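You operate a simulated robot arm through the tools that you are given. There is no shell and no other tool. Be economical: measure what you need, move in short steps, check, and stop when the job is done.

Carry out the task below with a simulated two-armed robot. There is one attempt and no reset: what you move stays moved.

Task
Pick up the white box from the top of the cream table with one hand, pass it to the other hand and put it in the red tray. Stack the blue pouch that says "95" from the top of the red table on top of the blue pouch labelled "62". Stack the small cardboard carton labelled "M16" from the top of the black table on top of the small cardboard carton labelled "pins". Stack the 40 mm steel spacer from the top of the teal bench on top of the 50 mm steel spacer. Take the pink foam block on the second shelf from the bottom of the grey rack and put it away on the top of the blue bench. Open the blue tilt bin. Do these in any order. Set down upright: white box, pink foam block.

The check looks at the end state, three seconds after you hand in, the way a careful person would. Anything else that was tipped, shoved, dropped, spilled or broken makes it a failure.

Robot
Two 7-joint arms with fingered hands on one trunk, on a base that drives. Base frame: it is fixed to the floor where the robot stands at the start and does not move with it; the origin is under the middle of the robot, x ahead of it, y to its left, z up. Units: m, degrees, N and s.
The left shoulder is at the start at [0.07, 0.145, 0.987], the right one opposite. With the tool pointing down near the work surface each hand reaches from about 0.3 to 0.76 m from the robot's upright axis, wherever it stands, measured 20 degrees to its own side. Places, roughly: blue pouch [0.75, 2.5, 0.75]; blue tilt bin [-1.3, 10.3, 0.7]; pink foam block (6x6x9 cm) [0.8, 6.8, 0.6]; red tray (19x21 cm) [-2.2, -0.34, 0.86]; small cardboard carton [-1.5, 7.75, 0.75]; steel spacer [-2, 8.25, 0.75]; top of the blue bench [0.7, 9.7, 0.8]; white box [0.5, -0.25, 0.75]. Payload 3.5 kg a hand.
The tool frame of a hand sits at the grasp point between the pads (the TCP): z along the fingers, y along the line on which they close. The tips reach 0.025 m beyond it. The gripper opens to 0.088 m. The gripper's body begins 0.029 m behind the TCP. The gripper is a hand of 4 fingers: y runs from the thumb to the fingers, the wrist lies at [-0.013, -0.097, -0.162] in the tool frame, and closing takes about 1.5 s.
Orientation is that of the tool frame in the base frame, as a unit quaternion [w, x, y, z]. With the fingers straight down and the wrist toward the robot, the tool's x, y and z point along [0, 1, 0], [1, 0, 0] and [0, 0, -1] of the base frame.

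Tools
- The arms move only by the tool arm_command. It takes "left_deltas", "right_deltas" or both (then of equal length, played together; a hand with none holds still); each is a list that holds one entry, the list of rows, each a list of 7 numbers: the shift along the base's x, y, z in m, then the turn, a rotation vector about the base's x, y, z in degrees, then the closure, from 0 (fully open) to 1 (shut). In form: [[[dx, dy, dz, rx, ry, rz, jaw], ...]]. A call has 1 to 12 rows; each row is the pose to reach, as a shift and turn from the pose commanded when the call began. Rows are played at 5 a second. More than 0.05 m and 8.6 degrees between two rows, or a gripper value outside its range, and nothing of the call is played. Where a pose cannot be reached the arm comes as near as it can. A force on the tool above 40 N (or 10 N above the force at the start of the call, whichever is more), or a blocked arm, ends the call early, and 0.2 s more pass. The fingers move at their own pace (about 0.045 m/s each) and stop on an object; they squeeze with about 25 N. The grip force told is the motor's: it shows also when the fingers shut on nothing. Time passes only in rows, and 0.2 s behind the last, so rows that repeat a pose let the fingers close. The reply holds the time, the measured pose of the TCP, the force on the tool along the base axes, the opening and the grip force, in the units named above and with some noise, with the torque about the TCP (base axes, N m) and any sound that the robot's microphone picked up.
- Cameras (640 x 400 px; columns grow to the right, rows downward): "scene" is now at [0.1318, -0.0384, 1.3123]; the picture's right is [-0.44, -0.90, 0.00], its down [-0.46, 0.22, -0.86] and it looks along [0.78, -0.38, -0.51] (base axes); focal length 275 px, centre (320, 200). "left" rides on the left gripper at [-0.064, -0.083, -0.098] in its tool frame; the picture's right is [-0.62, -0.37, 0.69], its down [0.71, -0.63, 0.30] and it looks along [0.32, 0.68, 0.65] (tool axes); focal length 265 px, centre (320, 200). "right" rides on the right gripper at [0.064, -0.083, -0.098] in its tool frame; the picture's right is [-0.62, 0.37, -0.69], its down [-0.71, -0.63, 0.30] and it looks along [-0.32, 0.68, 0.65] (tool axes); focal length 265 px, centre (320, 200). There is no depth. A picture from a camera that has moved, and an enlarged one, comes with that camera's place and axes in the base frame and with its lens.
- camera(camera): a new picture of that camera. The clock stands still meanwhile.
- slide_trunk(by): slides the trunk up (or, below 0, down) by that many m; the arms and the scene camera ride with it, the base frame stays. It gives what a move gives, with no picture.
- steer(legs): drives the robot by 1 to 6 legs, each [ahead, left, turn to the left] in m, m and degrees, along the robot's own axes; the way and the turn of a leg run together, so that a leg with both is an arc; at most 1.5 m and 180 degrees a leg. The arms and the cameras ride along, it lands a little off, and it stops where it bumps. It gives what a move gives.
- hand_shape(shape, hand): the hand has 4 fingers and takes this shape, open, in about a second: jaw (thumb against the fingers, like two jaws); tri (thumb and two fingers); tip (a fingertip pinch); poke (one finger out to press); point (the index stretched); flat (the hand flat); cup (the hand cupped); fist (a fist). The gripper value then closes the fingers along that shape, each until it touches; the sizes above hold for jaw. It gives what a move gives, with no picture.
- head_to(pan, tilt): turns the head with the scene camera to pan (to the left, within 86 degrees either way) and tilt (down, from -29 to 69), counted from straight ahead of the robot. It gives what a move gives.
- enlarge(camera, box): a new picture of the part [left, top, right, bottom] of that camera's present view, enlarged. The clock stands still meanwhile.
- hand_in(): hands the job in; it is judged then, once.

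Go step by step. Nothing tells you exact positions but the pictures and the camera data: compare them with the known pose of the tool, close in by small moves and look again before you grip or let go. The budget is 186 turns and 166 pictures, counting those below and the enlarged ones. Unless the task says otherwise, let go and move clear before handing in, and close with one line.

The tools are called after "Call:" as a command line: name --argument value ..., lists and objects as JSON in quotes. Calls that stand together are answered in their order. arm_command: Moves the arms, as the interface text tells. Its arguments: {"type":"object","properties":{"left_deltas":{"type":"array","items":{"type":"array","items":{"type":"array","items":{"type":"number"}}}},"right_deltas":{"type":"array","items":{"type":"array","items":{"type":"array","items":{"type":"number"}}}}},"required":[]} The other tools are called the same way: slide_trunk (by) slides the trunk up or down; hand_shape (shape, hand) gives the hand a shape; steer (legs) drives the base; head_to (pan, tilt) turns the head that bears the scene camera; camera (camera) takes a picture; enlarge (camera, box) takes an enlarged picture of a part of a camera's view; hand_in () hands the job in.

At the start:

```text
clock: 0.0
left_tool_pos: [0.5617, 0.0212, 1.1211]
left_ee_rot: [0.0, 0.707, 0.707, 0.0]
left_force: [0.2, 0.5, -0.4]
left_wrist_torque: [0.03, -0.01, -0.01]
left_grip_width: 0.0876
left_grip_force: 0.2
left_shape: jaw
right_tool_pos: [0.36, -0.4293, 1.0674]
right_ee_rot: [0.001, 0.707, 0.707, 0.0]
right_force: [0.8, -0.6, 0.4]
right_wrist_torque: [0.04, 0.01, -0.04]
right_grip_width: 0.0875
right_grip_force: 0.0
right_shape: jaw
trunk travel left (down, up): [-0.55, 0.29]
robot x, y, heading: [-0.0005, -0.0007, 0.2]
head pan, tilt: [-25.9, 30.4]
```

scene: 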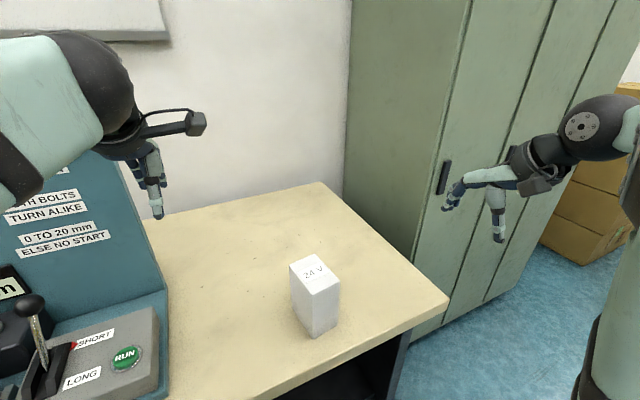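
right: 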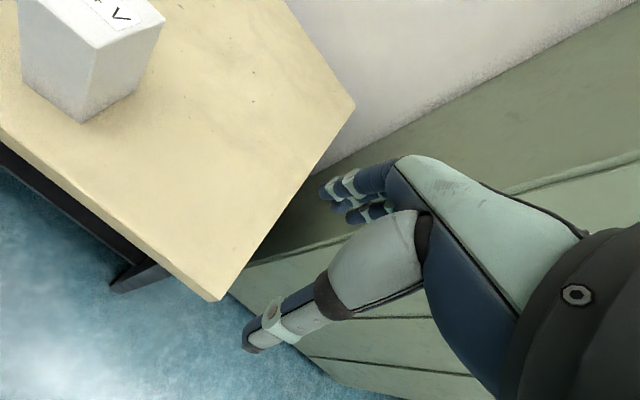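
left: 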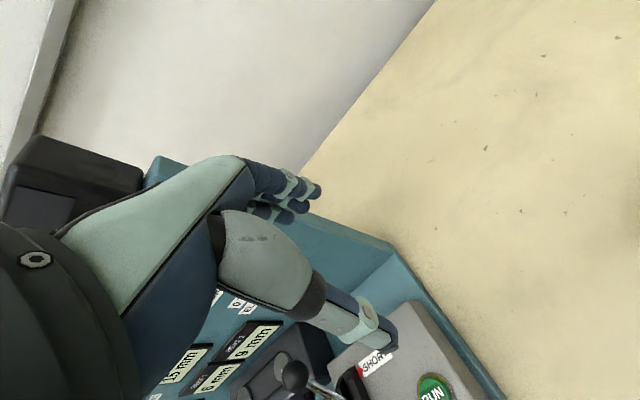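

I see the white box on the cream table, with a machine at its left that I must not touch. I'll measure the box first.

Call:
enlarge --camera "scene" --box '[240, 220, 400, 360]'

Call:
head_to --pan 0 --tilt 45

Call:
camera --camera "scene"

```text
2.86 times, centred on (320, 290) of scene
camera zoom: at [0.1318, -0.0384, 1.3123], right [-0.44, -0.9, 0.0], down [-0.46, 0.22, -0.86], along [0.78, -0.38, -0.51], focal length 787 px, centre (320, -57)
```

zoom: 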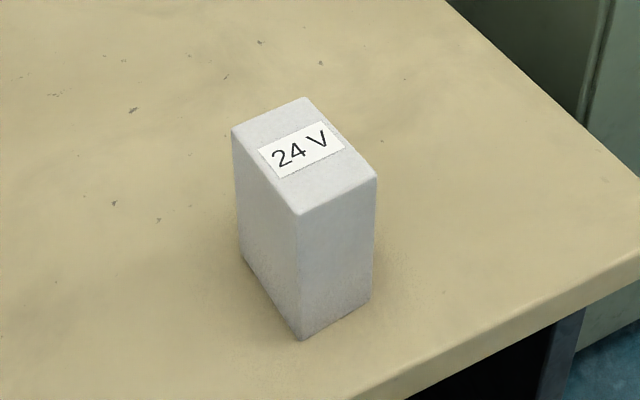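

```text
clock: 0.9
left_tool_pos: [0.5617, 0.0208, 1.1222]
left_ee_rot: [-0.001, 0.707, 0.707, 0.0]
left_force: [0.4, -0.7, -0.2]
left_wrist_torque: [-0.01, 0.0, -0.04]
left_grip_width: 0.0875
left_grip_force: 0.0
left_shape: jaw
right_tool_pos: [0.3607, -0.4297, 1.0662]
right_ee_rot: [0.0, 0.707, 0.707, 0.0]
right_force: [0.6, 0.2, 0.1]
right_wrist_torque: [0.0, 0.04, 0.01]
right_grip_width: 0.0874
right_grip_force: 0.1
right_shape: jaw
trunk travel left (down, up): [-0.55, 0.29]
robot x, y, heading: [0.0008, -0.0023, 0.1]
head pan, tilt: [0.0, 45.0]
```

```text
161 pictures are left
camera scene: at [0.1319, 0.0009, 1.2903], right [0.0, -1.0, 0.0], down [-0.71, 0.0, -0.71], along [0.71, 0.0, -0.71], focal length 275 px, centre (320, 200)
```

scene: 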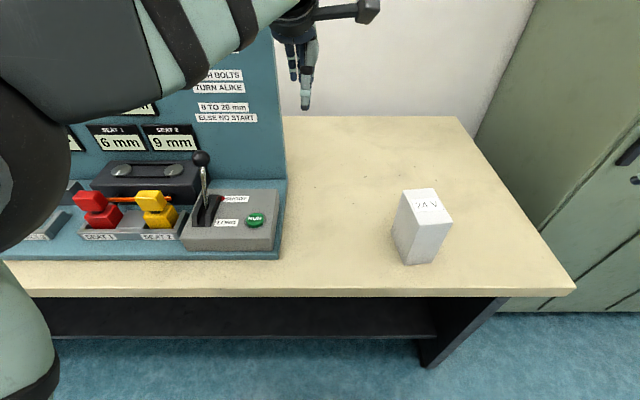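

The box is about 5.5 cm wide, 8 cm deep and upright, close to the front edge. I plan to back off a little, take it from the front with the right hand held level, then pass it to the left hand from above.

Call:
steer --legs '[[-0.22, 0, 0]]'

Call:
arm_command --right_deltas '[[[0, 0, 0, -4.6, -4.6, 4.6, 0], [0.02, 0, 0, -9.2, -9.2, 9.2, 0], [0.03, 0, 0, -13.8, -13.8, 13.8, 0], [0.04, 0, 0, -18.4, -18.4, 18.4, 0], [0.05, 0, 0, -23, -23, 23, 0], [0.06, 0, 0, -27.6, -27.6, 27.6, 0], [0.07, 0, 0, -32.2, -32.2, 32.2, 0], [0.08, 0, 0, -36.8, -36.8, 36.8, 0]]]'

Call:
camera --camera "scene"

```text
clock: 2.6
left_tool_pos: [0.3439, 0.022, 1.1217]
left_ee_rot: [0.0, 0.706, 0.708, -0.001]
left_force: [-0.8, -0.2, 0.7]
left_wrist_torque: [0.0, 0.02, -0.02]
left_grip_width: 0.0876
left_grip_force: 0.0
left_shape: jaw
right_tool_pos: [0.1439, -0.429, 1.0674]
right_ee_rot: [0.0, 0.706, 0.708, -0.001]
right_force: [0.4, -0.1, 0.3]
right_wrist_torque: [0.0, -0.05, 0.01]
right_grip_width: 0.0874
right_grip_force: 0.2
right_shape: jaw
trunk travel left (down, up): [-0.55, 0.29]
robot x, y, heading: [-0.2173, -0.0006, 0.1]
head pan, tilt: [0.0, 45.0]
```

```text
clock: 4.4
left_tool_pos: [0.3442, 0.0211, 1.1216]
left_ee_rot: [-0.001, 0.707, 0.707, 0.0]
left_force: [0.2, 0.7, -0.5]
left_wrist_torque: [0.01, -0.02, -0.01]
left_grip_width: 0.0877
left_grip_force: 0.1
left_shape: jaw
right_tool_pos: [0.2243, -0.4304, 1.0668]
right_ee_rot: [0.433, 0.385, 0.815, 0.001]
right_force: [-0.6, 0.3, 0.8]
right_wrist_torque: [0.03, 0.01, 0.04]
right_grip_width: 0.0874
right_grip_force: 0.1
right_shape: jaw
trunk travel left (down, up): [-0.55, 0.29]
robot x, y, heading: [-0.2185, -0.0016, 0.3]
head pan, tilt: [0.0, 45.0]
```

```text
160 pictures are left
camera scene: at [-0.0849, 0.0001, 1.2903], right [0.0, -1.0, 0.0], down [-0.71, 0.0, -0.71], along [0.71, 0.0, -0.71], focal length 275 px, centre (320, 200)
```

scene: 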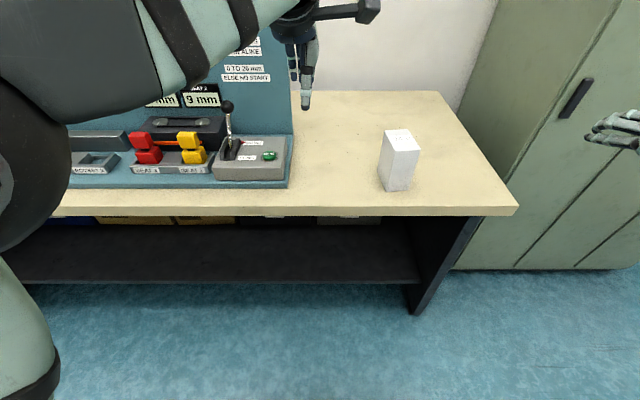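

The stereo of the two views puts the table top near z 0.815 and the box centre near (0.47, -0.19). I finish turning the right hand level and bring it in front of the box.

Call:
arm_command --right_deltas '[[[0, 0.02, -0.02, -4.6, -4.6, 4.6, 0], [0, 0.05, -0.04, -9.2, -9.2, 9.2, 0], [0, 0.08, -0.06, -13.8, -13.8, 13.8, 0], [0, 0.11, -0.08, -18.4, -18.4, 18.4, 0], [0, 0.14, -0.1, -23, -23, 23, 0], [0, 0.17, -0.12, -27.6, -27.6, 27.6, 0], [0, 0.19, -0.14, -32.5, -32.5, 32.5, 0]]]'

Call:
camera --camera "scene"

Call:
camera --camera "right"

```text
clock: 6.0
left_tool_pos: [0.3436, 0.0222, 1.1231]
left_ee_rot: [0.0, 0.707, 0.707, 0.0]
left_force: [0.0, -0.3, 0.3]
left_wrist_torque: [0.02, 0.01, -0.03]
left_grip_width: 0.0879
left_grip_force: 0.0
left_shape: jaw
right_tool_pos: [0.2603, -0.2527, 0.9616]
right_ee_rot: [0.705, -0.001, 0.709, 0.001]
right_force: [0.6, 0.9, -0.7]
right_wrist_torque: [0.04, 0.04, 0.0]
right_grip_width: 0.0874
right_grip_force: 0.1
right_shape: jaw
right hand out of reach, approached as far as the arm can: row 6, 7
trunk travel left (down, up): [-0.55, 0.29]
robot x, y, heading: [-0.217, 0.0054, -0.2]
head pan, tilt: [0.0, 45.0]
```

```text
159 pictures are left
camera scene: at [-0.0843, 0.0006, 1.2902], right [0.0, -1.0, 0.0], down [-0.71, 0.0, -0.71], along [0.71, 0.0, -0.71], focal length 275 px, centre (320, 200)
```

scene: 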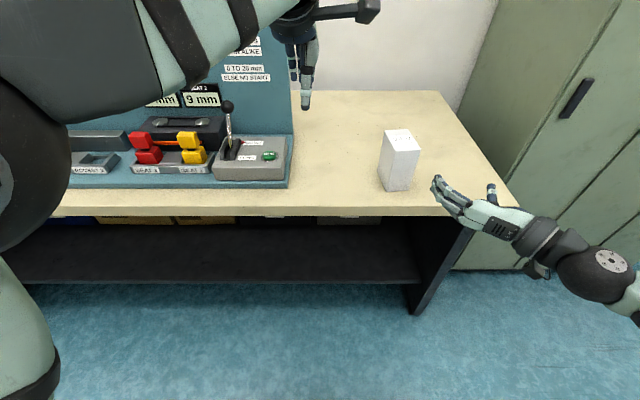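

```text
158 pictures are left
camera right: at [0.1628, -0.3368, 0.8972], right [-0.69, 0.37, 0.62], down [0.31, -0.63, 0.71], along [0.65, 0.69, 0.32], focal length 265 px, centre (320, 200)
```

right: 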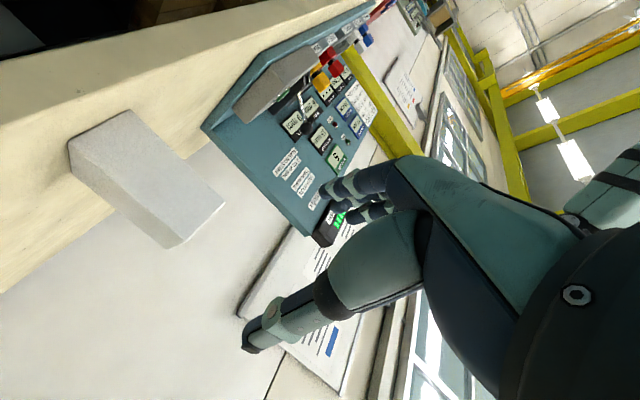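

The right hand's camera hangs under the level hand and would meet the table edge, so I pitch the hand about 40 degrees downward and move it a bit forward.

Call:
arm_command --right_deltas '[[[0.02, 0, 0.01, 0, 8, 0, 0], [0.04, 0.01, 0.01, 0, 16, 0, 0], [0.06, 0.015, 0.01, 0, 24, 0, 0], [0.07, 0.02, 0.01, 0, 32, 0, 0], [0.08, 0.025, 0.01, 0, 40, 0, 0], [0.08, 0.025, 0.01, 0, 40, 0, 0]]]'

Call:
camera --camera "right"

Call:
enlarge --camera "scene" --box '[340, 90, 560, 230]'

```text
clock: 7.4
left_tool_pos: [0.3426, 0.0203, 1.123]
left_ee_rot: [0.0, 0.707, 0.708, 0.001]
left_force: [-0.7, -0.4, 0.2]
left_wrist_torque: [0.0, -0.01, -0.03]
left_grip_width: 0.0877
left_grip_force: 0.1
left_shape: jaw
right_tool_pos: [0.3414, -0.2301, 0.9737]
right_ee_rot: [0.422, 0.0, 0.906, 0.0]
right_force: [-0.5, 0.7, 0.0]
right_wrist_torque: [-0.03, -0.02, 0.01]
right_grip_width: 0.0878
right_grip_force: 0.1
right_shape: jaw
trunk travel left (down, up): [-0.55, 0.29]
robot x, y, heading: [-0.2145, -0.0006, 0.1]
head pan, tilt: [0.0, 45.0]
```

```text
157 pictures are left
camera right: at [0.2256, -0.3135, 0.9871], right [-0.13, 0.37, 0.92], down [0.69, -0.63, 0.35], along [0.71, 0.68, -0.17], focal length 265 px, centre (320, 200)
```

right: 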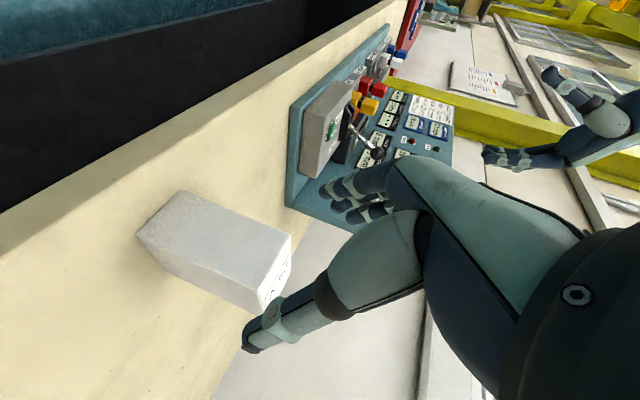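

```text
2.86 times, centred on (450, 160) of scene
camera zoom: at [-0.0855, 0.0009, 1.2904], right [0.0, -1.0, 0.0], down [-0.71, 0.0, -0.71], along [0.71, 0.0, -0.71], focal length 787 px, centre (-51, 314)
```

zoom: 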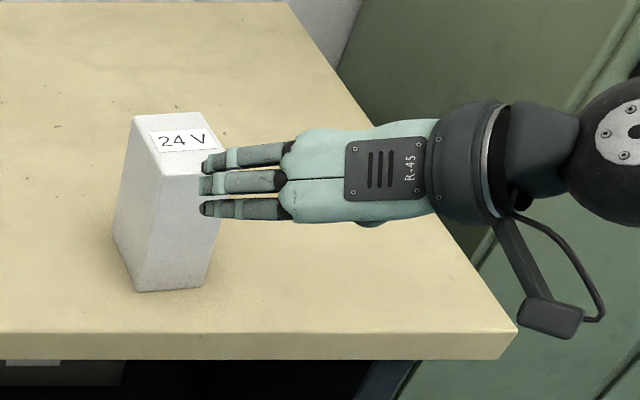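

The box is 5.6 × 8 × ~12.5 cm, yawed about 7°, centred at (0.46, -0.188). I lower the hand to the pre-grasp in front of it.

Call:
arm_command --right_deltas '[[[0.0, 0.01, -0.03, 0, 0, 3.5, 0], [0.005, 0.02, -0.06, 0, 0, 7, 0], [0.009, 0.029, -0.09, 0, 0, 7, 0], [0.009, 0.029, -0.112, 0, 0, 7, 0]]]'

Call:
enlarge --camera "scene" --box '[340, 90, 560, 230]'

Call:
camera --camera "right"

```text
clock: 8.4
left_tool_pos: [0.345, 0.022, 1.1211]
left_ee_rot: [-0.001, 0.707, 0.707, -0.001]
left_force: [0.0, 0.2, 0.0]
left_wrist_torque: [-0.01, 0.0, 0.0]
left_grip_width: 0.0879
left_grip_force: 0.0
left_shape: jaw
right_tool_pos: [0.3495, -0.2023, 0.8598]
right_ee_rot: [0.423, -0.055, 0.904, 0.026]
right_force: [0.1, -0.6, 0.3]
right_wrist_torque: [-0.02, -0.02, 0.02]
right_grip_width: 0.088
right_grip_force: 0.1
right_shape: jaw
trunk travel left (down, up): [-0.55, 0.29]
robot x, y, heading: [-0.2149, -0.0021, -0.1]
head pan, tilt: [0.0, 45.0]
```

```text
2.86 times, centred on (450, 160) of scene
camera zoom: at [-0.0844, 0.0005, 1.2902], right [0.0, -1.0, 0.0], down [-0.71, 0.0, -0.71], along [0.71, 0.0, -0.71], focal length 787 px, centre (-51, 314)
```

zoom: 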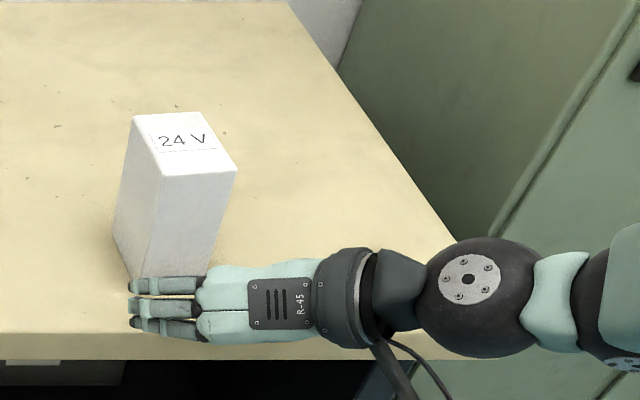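

```text
154 pictures are left
camera right: at [0.2442, -0.2981, 0.8736], right [-0.18, 0.35, 0.92], down [0.76, -0.54, 0.35], along [0.62, 0.77, -0.17], focal length 265 px, centre (320, 200)
```

right: 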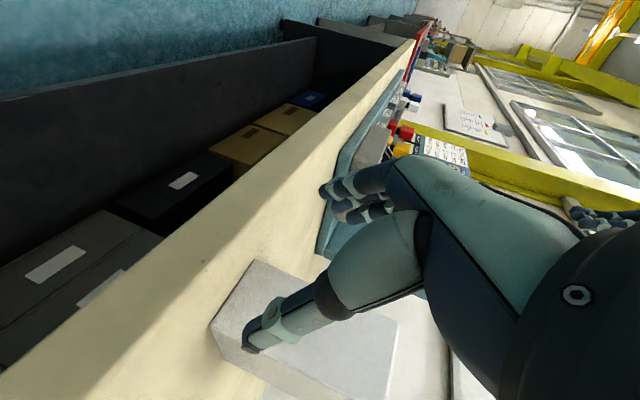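

The fingers straddle the box line. I move in along the box's own yaw and check before closing.

Call:
arm_command --right_deltas '[[[0.03, 0.004, 0, 0, 0, 0, 0], [0.055, 0.007, 0.001, 0, 0, 0, 0], [0.075, 0.01, 0.002, 0, 0, 0, 0], [0.095, 0.0125, 0.002, 0, 0, 0, 0]]]'

Call:
enlarge --camera "scene" --box '[340, 90, 560, 230]'

Call:
camera --camera "right"

```text
clock: 9.4
left_tool_pos: [0.3448, 0.0217, 1.1207]
left_ee_rot: [-0.001, 0.708, 0.706, 0.0]
left_force: [0.2, -0.7, 0.1]
left_wrist_torque: [-0.01, -0.01, 0.0]
left_grip_width: 0.0875
left_grip_force: 0.0
left_shape: jaw
right_tool_pos: [0.445, -0.1899, 0.8621]
right_ee_rot: [0.421, -0.056, 0.905, 0.026]
right_force: [-0.9, -1.2, -1.0]
right_wrist_torque: [0.0, 0.0, -0.06]
right_grip_width: 0.0877
right_grip_force: 0.0
right_shape: jaw
trunk travel left (down, up): [-0.55, 0.29]
robot x, y, heading: [-0.2166, -0.0021, -0.1]
head pan, tilt: [0.0, 45.0]
```

```text
2.86 times, centred on (450, 160) of scene
camera zoom: at [-0.0842, 0.0007, 1.2902], right [0.0, -1.0, 0.0], down [-0.71, 0.0, -0.71], along [0.71, 0.0, -0.71], focal length 787 px, centre (-51, 314)
```

zoom: 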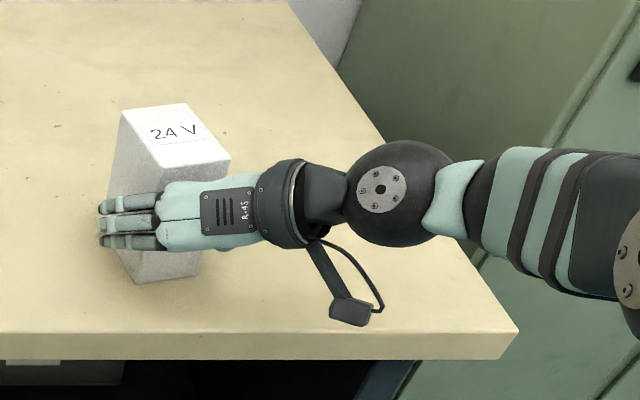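

```text
152 pictures are left
camera right: at [0.3415, -0.2871, 0.8756], right [-0.18, 0.35, 0.92], down [0.76, -0.54, 0.35], along [0.62, 0.77, -0.17], focal length 265 px, centre (320, 200)
```

right: 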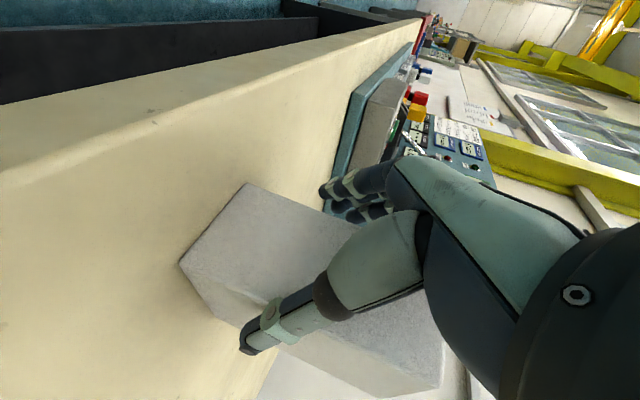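

The palm has touched the box and nudged it about a centimetre; it stands upright between thumb and fingers. I close.

Call:
arm_command --right_deltas '[[[0, 0, 0, 0, 0, 0, 0.4], [0, 0, 0, 0, 0, 0, 0.8], [0, 0, 0, 0, 0, 0, 1], [0, 0, 0, 0, 0, 0, 1], [0, 0, 0, 0, 0, 0, 1], [0, 0, 0, 0, 0, 0, 1], [0, 0, 0, 0, 0, 0, 1], [0, 0, 0, 0, 0, 0, 1]]]'

Call:
camera --camera "scene"

Call:
camera --camera "right"

```text
clock: 11.2
left_tool_pos: [0.3432, 0.0219, 1.1226]
left_ee_rot: [0.001, 0.707, 0.707, 0.0]
left_force: [-0.1, 0.8, 0.8]
left_wrist_torque: [-0.01, 0.01, 0.0]
left_grip_width: 0.0878
left_grip_force: 0.0
left_shape: jaw
right_tool_pos: [0.4451, -0.1903, 0.8611]
right_ee_rot: [0.422, -0.056, 0.904, 0.026]
right_force: [0.2, -0.2, 0.0]
right_wrist_torque: [-0.08, -0.01, 0.05]
right_grip_width: 0.056
right_grip_force: 24.6
right_shape: jaw
trunk travel left (down, up): [-0.55, 0.29]
robot x, y, heading: [-0.2193, -0.0022, 0.1]
head pan, tilt: [0.0, 45.0]
```

```text
151 pictures are left
camera scene: at [-0.0848, 0.001, 1.2903], right [0.0, -1.0, 0.0], down [-0.71, 0.0, -0.71], along [0.71, 0.0, -0.71], focal length 275 px, centre (320, 200)
```

scene: 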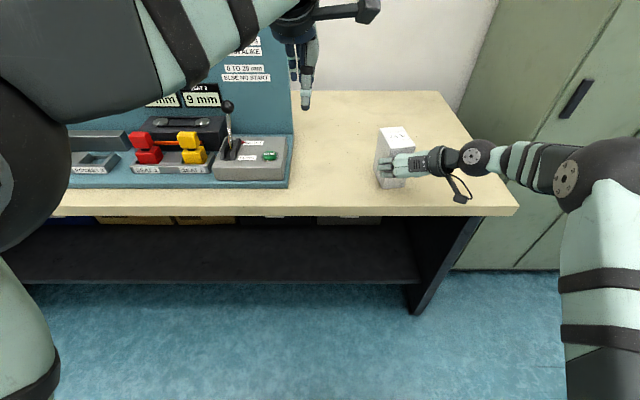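

```text
150 pictures are left
camera right: at [0.3411, -0.2868, 0.8761], right [-0.18, 0.35, 0.92], down [0.76, -0.54, 0.35], along [0.62, 0.77, -0.17], focal length 265 px, centre (320, 200)
```

right: 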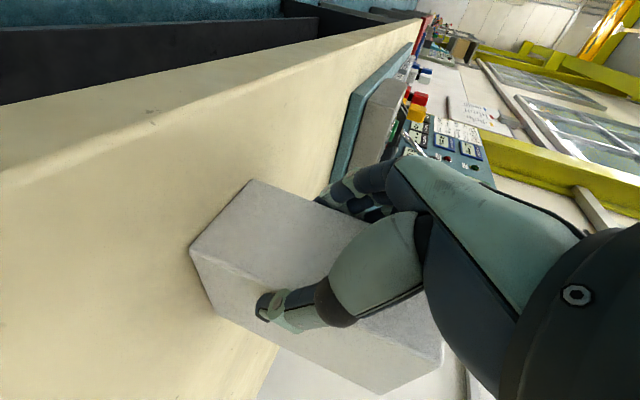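

The box is gripped at 5.6 cm width. I lift it, then back the robot away from the table for the hand-over.

Call:
arm_command --right_deltas '[[[0, 0, 0.03, 0, 0, 0, 1], [0, 0, 0.07, 0, 0, 0, 1], [0, 0, 0.11, 0, 0, 0, 1], [0, 0, 0.15, 0, 0, 0, 1]]]'

Call:
steer --legs '[[-0.45, 0, 0]]'

Call:
arm_command --left_deltas '[[[0, 0, 0.03, 0, 0, -8, 0], [0, 0, 0.05, 0, 0, -16, 0], [0, 0, 0.07, 0, 0, -24, 0], [0, 0, 0.09, 0, 0, -32, 0], [0, 0, 0.1, 0, 0, -40, 0], [0, 0, 0.1, 0, 0, -48, 0], [0, 0, 0.1, 0, 0, -56, 0], [0, 0, 0.1, 0, 0, -64, 0], [0, 0, 0.1, 0, 0, -72, 0], [0, 0, 0.1, 0, 0, -80, 0], [0, 0, 0.1, 0, 0, -83, 0]]]' --right_deltas '[[[0, 0.01, 0, 0, 0, 0, 1], [0, 0.02, 0, 0, 0, 0, 1], [0, 0.03, 0, 0, 0, 0, 1], [0, 0.04, 0, 0, 0, 0, 1], [0, 0.05, 0, 0, 0, 0, 1], [0, 0.06, 0, 0, 0, 0, 1], [0, 0.06, 0, 0, 0, 0, 1], [0, 0.06, 0, 0, 0, 0, 1], [0, 0.06, 0, 0, 0, 0, 1], [0, 0.06, 0, 0, 0, 0, 1], [0, 0.06, 0, 0, 0, 0, 1]]]'

Call:
camera --camera "scene"

Call:
camera --camera "left"

```text
clock: 12.2
left_tool_pos: [0.3441, 0.0216, 1.1211]
left_ee_rot: [0.0, 0.707, 0.707, 0.0]
left_force: [-0.1, -0.7, -0.3]
left_wrist_torque: [0.0, 0.01, 0.0]
left_grip_width: 0.0878
left_grip_force: 0.0
left_shape: jaw
right_tool_pos: [0.4456, -0.1884, 1.0134]
right_ee_rot: [0.422, -0.056, 0.905, 0.025]
right_force: [-0.1, -0.1, -5.0]
right_wrist_torque: [-0.02, 0.18, -0.01]
right_grip_width: 0.0557
right_grip_force: 25.3
right_shape: jaw
trunk travel left (down, up): [-0.55, 0.29]
robot x, y, heading: [-0.213, 0.0029, 0.1]
head pan, tilt: [0.0, 45.0]
```

```text
clock: 14.9
left_tool_pos: [-0.1128, 0.0194, 1.1206]
left_ee_rot: [0.0, 0.709, 0.706, -0.001]
left_force: [-0.1, -0.1, 0.1]
left_wrist_torque: [-0.01, 0.0, 0.01]
left_grip_width: 0.0876
left_grip_force: 0.1
left_shape: jaw
right_tool_pos: [-0.0116, -0.1919, 1.0122]
right_ee_rot: [0.422, -0.052, 0.905, 0.024]
right_force: [0.2, -0.2, -2.9]
right_wrist_torque: [0.01, 0.16, -0.03]
right_grip_width: 0.0555
right_grip_force: 24.9
right_shape: jaw
trunk travel left (down, up): [-0.55, 0.29]
robot x, y, heading: [-0.6737, 0.0025, -0.1]
head pan, tilt: [0.0, 45.0]
```

```text
clock: 17.3
left_tool_pos: [-0.1628, 0.0055, 1.2064]
left_ee_rot: [0.004, 0.996, 0.088, -0.01]
left_force: [-5.2, -20.3, 2.3]
left_wrist_torque: [2.48, -0.37, 2.13]
left_grip_width: 0.0879
left_grip_force: 0.0
left_shape: jaw
left hand out of reach, approached as far as the arm can: row 6, 7, 8, 9, 10, 11
right_tool_pos: [-0.0114, -0.1325, 1.0107]
right_ee_rot: [0.421, -0.053, 0.905, 0.023]
right_force: [-0.2, -0.6, -3.5]
right_wrist_torque: [-0.02, 0.14, 0.0]
right_grip_width: 0.0555
right_grip_force: 25.6
right_shape: jaw
trunk travel left (down, up): [-0.55, 0.29]
robot x, y, heading: [-0.6784, -0.0019, -0.3]
head pan, tilt: [0.0, 45.0]
stopped in row 11 (left hand): the force on the tool passed its limit at 199 N (the readings are from after the stop); the commanded pose is now the measured one
```

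```text
149 pictures are left
camera scene: at [-0.5413, 0.0015, 1.2901], right [0.0, -1.0, 0.0], down [-0.71, 0.0, -0.71], along [0.71, 0.0, -0.71], focal length 275 px, centre (320, 200)
```

scene: 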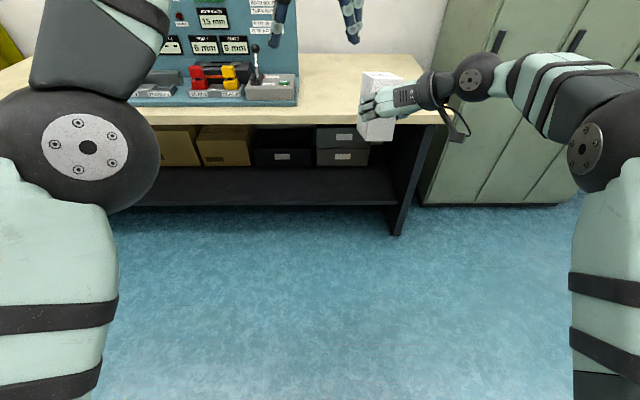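

```text
148 pictures are left
camera left: at [-0.2377, 0.0774, 1.3054], right [-0.69, 0.25, -0.68], down [0.59, 0.74, -0.32], along [0.43, -0.62, -0.66], focal length 265 px, centre (320, 200)
```

left: 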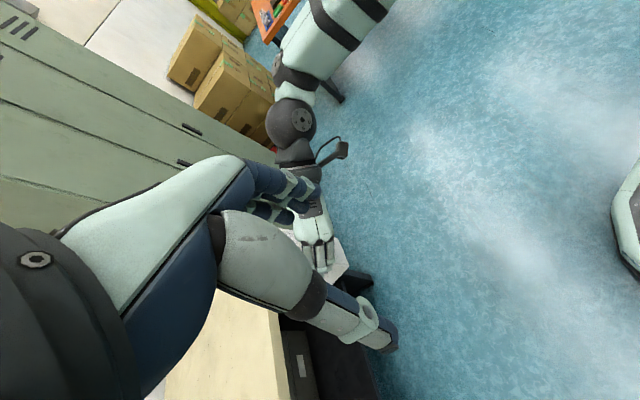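

The left arm folded too tightly against itself; the box is still safe. I lower the right hand with the box and bring the left hand forward and to the left, out of that posture.

Call:
arm_command --left_deltas '[[[0.02, 0.02, 0, 0, 0, 0, 0], [0.05, 0.05, 0, 0, 0, 0, 0], [0.08, 0.08, -0.01, 0, 0, -1, 0], [0.1, 0.1, -0.03, 0, 0, -2, 0], [0.12, 0.11, -0.05, 0, 0, -3, 0], [0.13, 0.12, -0.08, 0, 0, -3, 0]]]' --right_deltas '[[[0, 0, -0.03, 0, 0, 0, 1], [0, 0, -0.07, 0, 0, 0, 1], [0, 0, -0.11, 0, 0, 0, 1], [0, 0, -0.15, 0, 0, 0, 1], [0, 0.01, -0.18, 0, 0, 0, 1], [0, 0.03, -0.21, 0, 0, 0, 1]]]'

Call:
camera --camera "scene"

```text
clock: 17.6
left_tool_pos: [-0.1632, 0.0074, 1.2088]
left_ee_rot: [0.006, 0.996, 0.092, -0.011]
left_force: [-2.6, -12.7, 3.3]
left_wrist_torque: [1.78, -0.08, 1.4]
left_grip_width: 0.0878
left_grip_force: 0.0
left_shape: jaw
left hand out of reach, approached as far as the arm can: row 1
right_tool_pos: [-0.0127, -0.1326, 1.0075]
right_ee_rot: [0.42, -0.053, 0.905, 0.025]
right_force: [-0.4, -0.1, -3.1]
right_wrist_torque: [0.02, 0.14, 0.0]
right_grip_width: 0.0559
right_grip_force: 25.0
right_shape: jaw
trunk travel left (down, up): [-0.55, 0.29]
robot x, y, heading: [-0.6738, 0.0001, -0.0]
head pan, tilt: [0.0, 45.0]
stopped in row 1 (left hand): the force on the tool passed its limit at 81 N (the readings are from after the stop); the commanded pose is now the measured one
```

```text
147 pictures are left
camera scene: at [-0.5426, 0.0012, 1.2903], right [0.0, -1.0, 0.0], down [-0.71, 0.0, -0.71], along [0.71, 0.0, -0.71], focal length 275 px, centre (320, 200)
```

scene: 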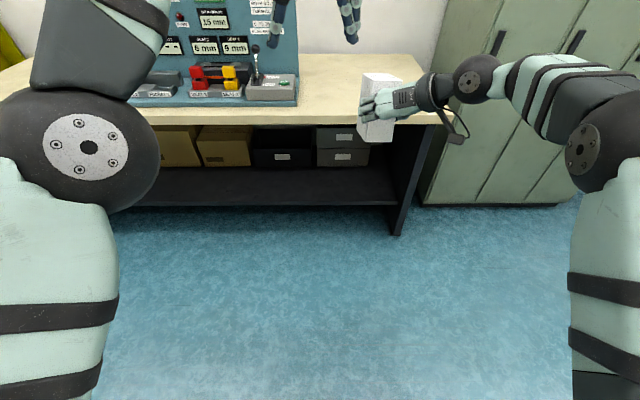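

Something presses on the left hand from its left side, likely its own forearm. I unwind part of the yaw and go down, left hand alone.

Call:
arm_command --left_deltas '[[[0, -0.005, -0.01, 0, 0, 6, 0], [0, -0.005, -0.03, 0, 0, 14, 0], [0.01, -0.005, -0.05, 0, 0, 22, 0], [0.02, 0, -0.07, 0, 0, 30, 0]]]'

Call:
head_to --pan 10 --tilt 15

Call:
camera --camera "scene"

```text
clock: 18.6
left_tool_pos: [-0.1419, 0.0044, 1.138]
left_ee_rot: [0.008, 0.938, 0.346, -0.009]
left_force: [0.4, 0.5, 0.0]
left_wrist_torque: [0.04, -0.02, -0.03]
left_grip_width: 0.0879
left_grip_force: 0.0
left_shape: jaw
right_tool_pos: [-0.013, -0.1314, 1.0095]
right_ee_rot: [0.423, -0.054, 0.904, 0.025]
right_force: [-0.6, 0.4, -3.7]
right_wrist_torque: [0.04, 0.17, 0.02]
right_grip_width: 0.0556
right_grip_force: 24.6
right_shape: jaw
trunk travel left (down, up): [-0.55, 0.29]
robot x, y, heading: [-0.6746, 0.0007, -0.3]
head pan, tilt: [0.0, 45.0]
```

```text
clock: 19.5
left_tool_pos: [-0.1423, 0.0048, 1.1387]
left_ee_rot: [0.008, 0.939, 0.345, -0.009]
left_force: [0.2, 1.4, -0.7]
left_wrist_torque: [-0.01, 0.0, -0.01]
left_grip_width: 0.088
left_grip_force: 0.0
left_shape: jaw
right_tool_pos: [-0.0119, -0.1307, 1.0084]
right_ee_rot: [0.422, -0.053, 0.905, 0.025]
right_force: [-0.4, 0.3, -3.6]
right_wrist_torque: [-0.01, 0.14, 0.01]
right_grip_width: 0.0556
right_grip_force: 25.1
right_shape: jaw
trunk travel left (down, up): [-0.55, 0.29]
robot x, y, heading: [-0.678, 0.0005, -0.3]
head pan, tilt: [10.0, 15.0]
```

```text
146 pictures are left
camera scene: at [-0.5316, 0.0174, 1.3369], right [0.17, -0.99, 0.0], down [-0.26, -0.04, -0.97], along [0.95, 0.16, -0.26], focal length 275 px, centre (320, 200)
```

scene: 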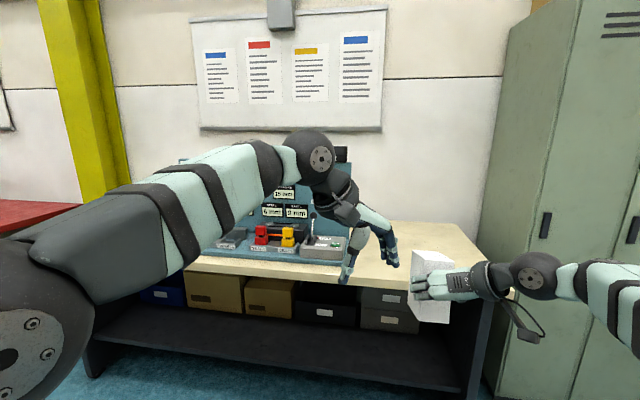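

Free again. Now I lower both hands, moving the left one forward and left before turning it further.

Call:
arm_command --left_deltas '[[[0.01, 0.02, -0.01, 0, 0, 0, 0], [0.03, 0.04, -0.03, 0, 0, 0, 0], [0.05, 0.06, -0.06, 0, 0, -5, 0], [0.06, 0.08, -0.09, 0, 0, -12, 0], [0.07, 0.1, -0.11, 0, 0, -19, 0], [0.08, 0.1, -0.13, 0, 0, -26, 0], [0.08, 0.1, -0.13, 0, 0, -34, 0]]]' --right_deltas '[[[0, 0, -0.03, 0, 0, 0, 1], [0, 0, -0.06, 0, 0, 0, 1], [0, 0, -0.09, 0, 0, 0, 1], [0, 0, -0.12, 0, 0, 0, 1], [0, 0, -0.15, 0, 0, 0, 1], [0, 0, -0.18, 0, 0, 0, 1], [0, 0, -0.21, 0, 0, 0, 1]]]'

Call:
head_to --pan -5 --tilt 35

Call:
camera --camera "scene"

Call:
camera --camera "left"

```text
clock: 21.1
left_tool_pos: [-0.0605, 0.1099, 1.0068]
left_ee_rot: [0.005, 0.998, 0.055, -0.011]
left_force: [0.2, 0.0, 0.5]
left_wrist_torque: [-0.02, -0.01, -0.02]
left_grip_width: 0.0879
left_grip_force: 0.1
left_shape: jaw
right_tool_pos: [-0.0115, -0.1322, 0.7981]
right_ee_rot: [0.422, -0.053, 0.905, 0.025]
right_force: [0.2, 0.0, -3.5]
right_wrist_torque: [-0.01, 0.09, 0.03]
right_grip_width: 0.0557
right_grip_force: 25.7
right_shape: jaw
trunk travel left (down, up): [-0.55, 0.29]
robot x, y, heading: [-0.6785, -0.0006, -0.4]
head pan, tilt: [10.0, 15.0]
```

```text
clock: 22.0
left_tool_pos: [-0.0623, 0.1099, 1.0073]
left_ee_rot: [0.005, 0.998, 0.055, -0.01]
left_force: [-0.1, -1.0, 0.2]
left_wrist_torque: [0.01, 0.0, 0.01]
left_grip_width: 0.088
left_grip_force: 0.0
left_shape: jaw
right_tool_pos: [-0.0117, -0.1317, 0.7995]
right_ee_rot: [0.422, -0.053, 0.905, 0.024]
right_force: [0.0, 0.1, -3.5]
right_wrist_torque: [0.01, 0.13, 0.02]
right_grip_width: 0.0557
right_grip_force: 25.2
right_shape: jaw
trunk travel left (down, up): [-0.55, 0.29]
robot x, y, heading: [-0.6776, 0.003, -0.2]
head pan, tilt: [-5.0, 35.0]
```

```text
145 pictures are left
camera scene: at [-0.5359, -0.0063, 1.3051], right [-0.09, -1.0, 0.0], down [-0.57, 0.05, -0.82], along [0.82, -0.07, -0.57], focal length 275 px, centre (320, 200)
```

scene: 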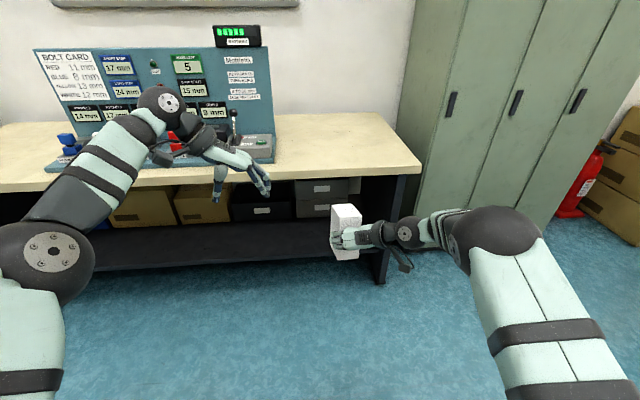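

```text
144 pictures are left
camera left: at [-0.1316, 0.1863, 1.1058], right [-0.67, 0.29, -0.68], down [0.63, 0.7, -0.33], along [0.38, -0.65, -0.65], focal length 265 px, centre (320, 200)
```

left: 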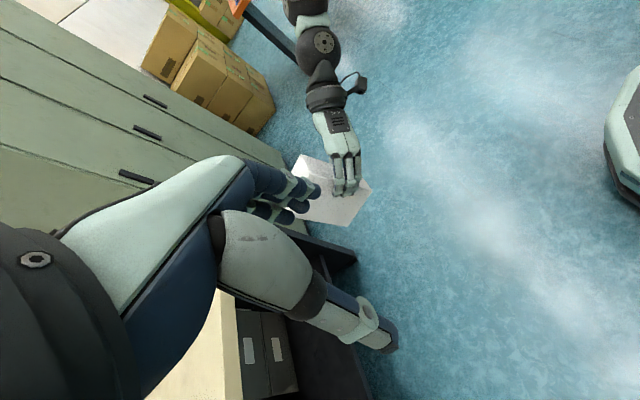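

Both hands are free now. I move the left hand above the box, still clear, and check alignment.

Call:
arm_command --left_deltas '[[[0.02, -0.04, 0, 0, 0, 0, 0], [0.04, -0.08, 0, 0, 0, 0, 0], [0.06, -0.12, 0, 0, 0, 0, 0], [0.07, -0.16, 0, 0, 0, 0, 0], [0.08, -0.2, 0, 0, 0, 0, 0], [0.08, -0.238, -0.02, 0, 0, 0, 0], [0.08, -0.238, -0.05, 0, 0, 0, 0]]]'

Call:
enlarge --camera "scene" --box '[240, 130, 440, 290]'

Call:
camera --camera "left"

Call:
camera --camera "right"

```text
clock: 22.3
left_tool_pos: [-0.046, 0.0833, 1.0083]
left_ee_rot: [0.01, 0.997, 0.08, -0.015]
left_force: [4.4, -17.6, -13.6]
left_wrist_torque: [0.73, -0.59, 1.02]
left_grip_width: 0.0876
left_grip_force: 0.0
left_shape: jaw
left hand out of reach, approached as far as the arm can: row 1
right_tool_pos: [-0.0113, -0.1334, 0.798]
right_ee_rot: [0.42, -0.052, 0.905, 0.025]
right_force: [0.9, -0.2, -4.0]
right_wrist_torque: [-0.01, 0.18, 0.01]
right_grip_width: 0.0556
right_grip_force: 25.4
right_shape: jaw
trunk travel left (down, up): [-0.55, 0.29]
robot x, y, heading: [-0.6737, -0.0014, -0.4]
head pan, tilt: [-5.0, 35.0]
stopped in row 1 (left hand): the force on the tool passed its limit at 213 N (the readings are from after the stop); the commanded pose is now the measured one
```

```text
2.50 times, centred on (340, 210) of scene
camera zoom: at [-0.5348, -0.0097, 1.3048], right [-0.09, -1.0, 0.0], down [-0.57, 0.06, -0.82], along [0.81, -0.07, -0.58], focal length 688 px, centre (270, 175)
```

zoom: 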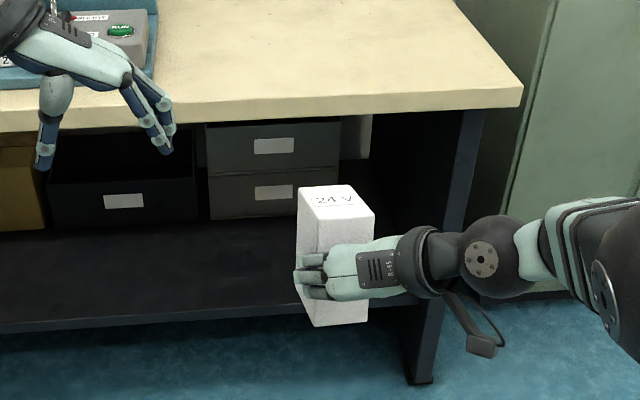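

```text
142 pictures are left
camera left: at [-0.119, 0.1569, 1.1066], right [-0.69, 0.25, -0.68], down [0.6, 0.73, -0.34], along [0.41, -0.64, -0.65], focal length 265 px, centre (320, 200)
```

left: 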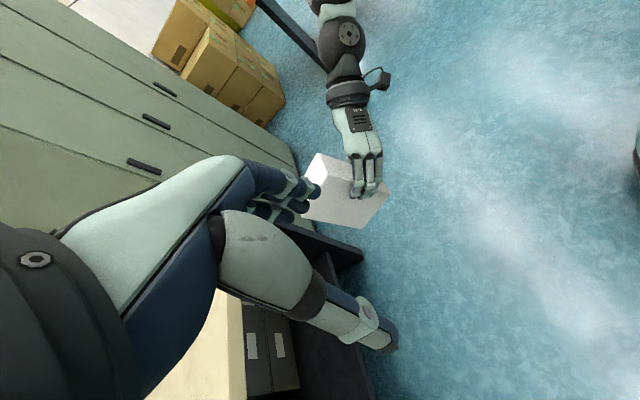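

```text
141 pictures are left
camera right: at [-0.1173, -0.2308, 0.8115], right [-0.17, 0.35, 0.92], down [0.76, -0.55, 0.35], along [0.63, 0.76, -0.17], focal length 265 px, centre (320, 200)
```

right: 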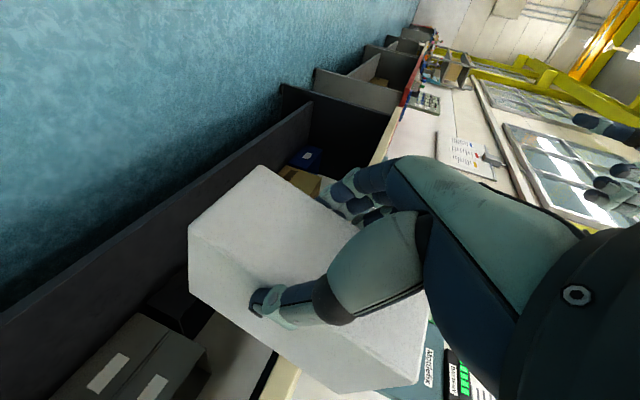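

The left arm can't take that yaw here. I'll instead unwind the left hand to about 45° and turn the right hand with the box to match.

Call:
arm_command --left_deltas '[[[-0.005, 0.01, 0, 0, 0, 6, 0], [-0.01, 0.015, 0, 0, 0, 14, 0], [-0.01, 0.02, 0, 0, 0, 22, 0], [-0.01, 0.02, 0, 0, 0, 30, 0], [-0.01, 0.02, 0, 0, 0, 36, 0]]]' --right_deltas '[[[0, 0, 0, 0, 0, 8, 1], [0, 0, 0, 0, 0, 16, 1], [0, 0, 0, 0, 0, 24, 1], [0, 0, 0, 0, 0, 32, 1], [0, 0, 0, 0, 0, 38, 1]]]'

Call:
camera --camera "scene"

```text
clock: 23.5
left_tool_pos: [-0.0577, 0.1071, 1.0074]
left_ee_rot: [0.015, 0.923, 0.384, -0.012]
left_force: [-0.7, 0.5, 1.0]
left_wrist_torque: [-0.02, 0.0, 0.0]
left_grip_width: 0.0876
left_grip_force: 0.0
left_shape: jaw
right_tool_pos: [-0.0136, -0.1321, 0.7997]
right_ee_rot: [0.39, -0.344, 0.839, 0.161]
right_force: [-0.6, 0.1, -3.4]
right_wrist_torque: [-0.1, 0.12, 0.02]
right_grip_width: 0.0552
right_grip_force: 25.1
right_shape: jaw
right hand out of reach, approached as far as the arm can: row 3
trunk travel left (down, up): [-0.55, 0.29]
robot x, y, heading: [-0.6784, 0.0009, -0.1]
head pan, tilt: [-5.0, 35.0]
```

```text
140 pictures are left
camera scene: at [-0.5365, -0.0046, 1.3051], right [-0.09, -1.0, 0.0], down [-0.57, 0.05, -0.82], along [0.82, -0.08, -0.57], focal length 275 px, centre (320, 200)
```

scene: 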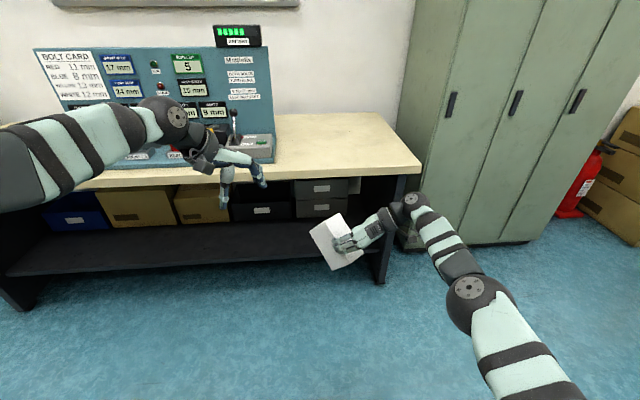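

Both hands are now at 45°. I bring the left hand above the box.

Call:
arm_command --left_deltas '[[[0.02, -0.04, 0, 0, 0, 0, 0], [0.03, -0.08, 0, 0, 0, 0, 0], [0.04, -0.12, 0, 0, 0, 0, 0], [0.05, -0.16, 0, 0, 0, 0, 0], [0.06, -0.2, 0, 0, 0, 0, 0], [0.066, -0.218, -0.02, 0, 0, 0, 0], [0.066, -0.218, -0.045, 0, 0, 0, 0]]]'

Call:
enlarge --camera "scene" --box '[240, 130, 440, 290]'

Call:
camera --camera "left"

```text
clock: 25.1
left_tool_pos: [-0.025, -0.106, 0.974]
left_ee_rot: [0.013, 0.924, 0.383, -0.011]
left_force: [0.6, 0.1, -0.8]
left_wrist_torque: [0.0, 0.05, 0.01]
left_grip_width: 0.0879
left_grip_force: 0.1
left_shape: jaw
left hand out of reach, approached as far as the arm can: row 4, 5, 6, 7
right_tool_pos: [-0.013, -0.1332, 0.7984]
right_ee_rot: [0.391, -0.345, 0.838, 0.162]
right_force: [0.3, -0.2, -2.4]
right_wrist_torque: [-0.09, 0.11, 0.02]
right_grip_width: 0.0549
right_grip_force: 24.4
right_shape: jaw
trunk travel left (down, up): [-0.55, 0.29]
robot x, y, heading: [-0.6753, -0.0009, -0.3]
head pan, tilt: [-5.0, 35.0]
```

```text
2.50 times, centred on (340, 210) of scene
camera zoom: at [-0.5355, -0.0084, 1.305], right [-0.09, -1.0, 0.0], down [-0.57, 0.05, -0.82], along [0.81, -0.07, -0.57], focal length 688 px, centre (270, 175)
```

zoom: 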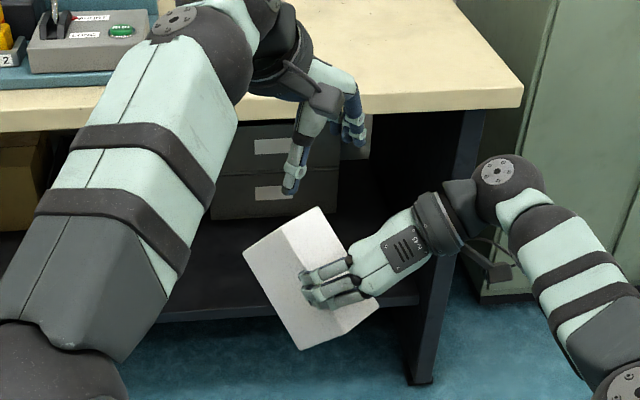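

```text
138 pictures are left
camera left: at [-0.127, -0.0883, 1.0721], right [-0.71, -0.2, -0.68], down [0.06, 0.94, -0.34], along [0.71, -0.28, -0.65], focal length 265 px, centre (320, 200)
```

left: 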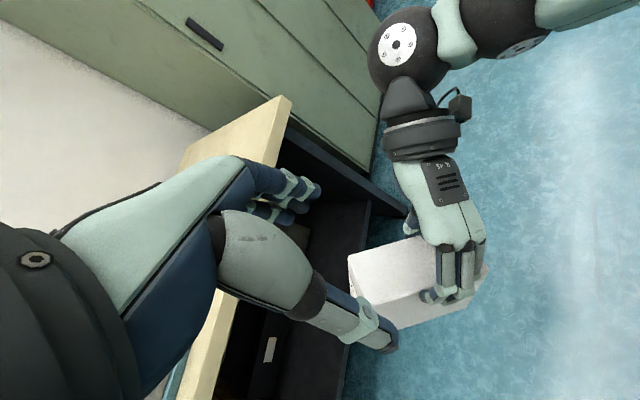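

The box looks tilted in the right hand. I check it with the right hand's own camera.

Call:
camera --camera "right"

Call:
camera --camera "scene"

```text
137 pictures are left
camera right: at [-0.0358, -0.2745, 0.813], right [-0.35, 0.17, 0.92], down [0.94, 0.04, 0.35], along [0.02, 0.99, -0.17], focal length 265 px, centre (320, 200)
```

right: 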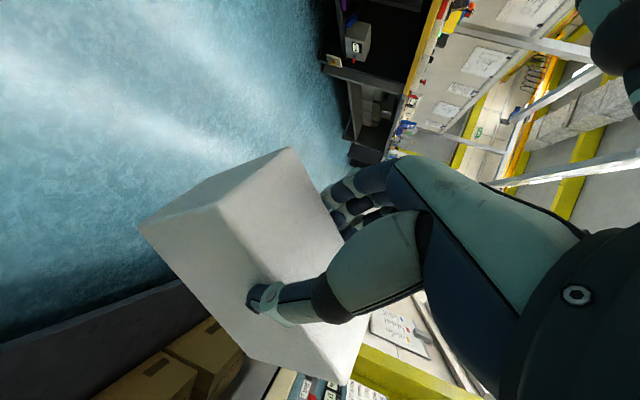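

```text
136 pictures are left
camera scene: at [-0.5355, -0.0084, 1.305], right [-0.09, -1.0, 0.0], down [-0.57, 0.05, -0.82], along [0.81, -0.07, -0.57], focal length 275 px, centre (320, 200)
```

scene: 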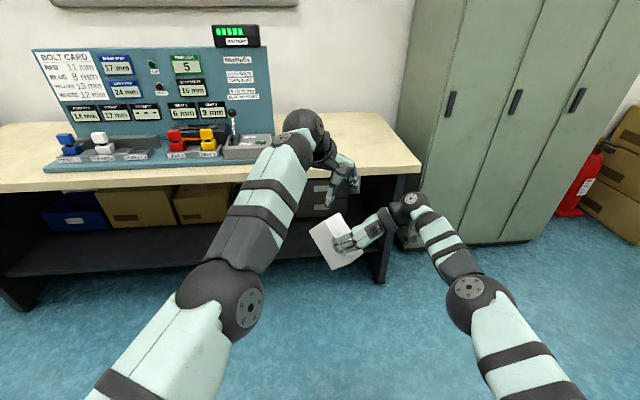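

The box has pivoted about the grip axis until flush with the palm, so it now leans by the hand's own 40° pitch. I retreat the left hand, level the right hand (which makes the box upright again), and shift the hand-over point toward the left.

Call:
arm_command --left_deltas '[[[-0.01, 0.03, 0.03, 0, 0, 0, 0], [-0.02, 0.07, 0.05, 0, 0, 0, 0], [-0.03, 0.12, 0.06, 0, 0, 0, 0], [-0.04, 0.17, 0.06, 0, 0, 0, 0], [-0.05, 0.21, 0.06, 0, 0, 0, 0], [-0.06, 0.25, 0.06, 0, 0, 0, 0], [-0.06, 0.29, 0.06, 0, 0, 0, 0], [-0.06, 0.32, 0.06, 0, 0, 0, 0]]]' --right_deltas '[[[0, 0, 0, 3, -3, 0, 1], [0, 0, 0, 6, -6, 0, 1], [0, 0, 0, 9.5, -9.5, 0, 1], [0, 0, 0, 13, -13, 0, 1], [0, 0, 0, 16.5, -16.5, 0, 1], [0, 0, 0, 20, -20, 0, 1], [0, 0, 0, 24, -24, 0, 1], [0, 0, 0, 27.6, -27.6, 0, 1]]]'

Call:
camera --camera "scene"

Call:
camera --camera "right"

```text
refused: row 3 steps farther than a row can; nothing moved
```

```text
135 pictures are left
camera scene: at [-0.5355, -0.0084, 1.305], right [-0.09, -1.0, 0.0], down [-0.57, 0.05, -0.82], along [0.81, -0.07, -0.57], focal length 275 px, centre (320, 200)
```

scene: 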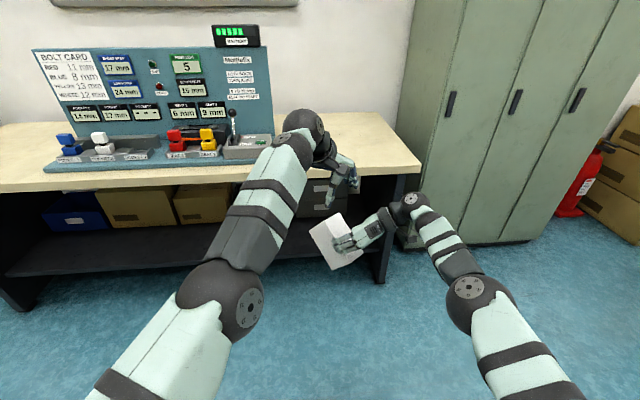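

```text
134 pictures are left
camera right: at [-0.0358, -0.2745, 0.813], right [-0.35, 0.17, 0.92], down [0.94, 0.04, 0.35], along [0.02, 0.99, -0.17], focal length 265 px, centre (320, 200)
```

right: 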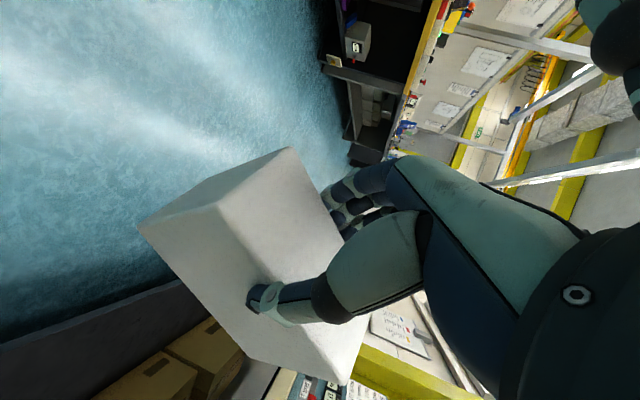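

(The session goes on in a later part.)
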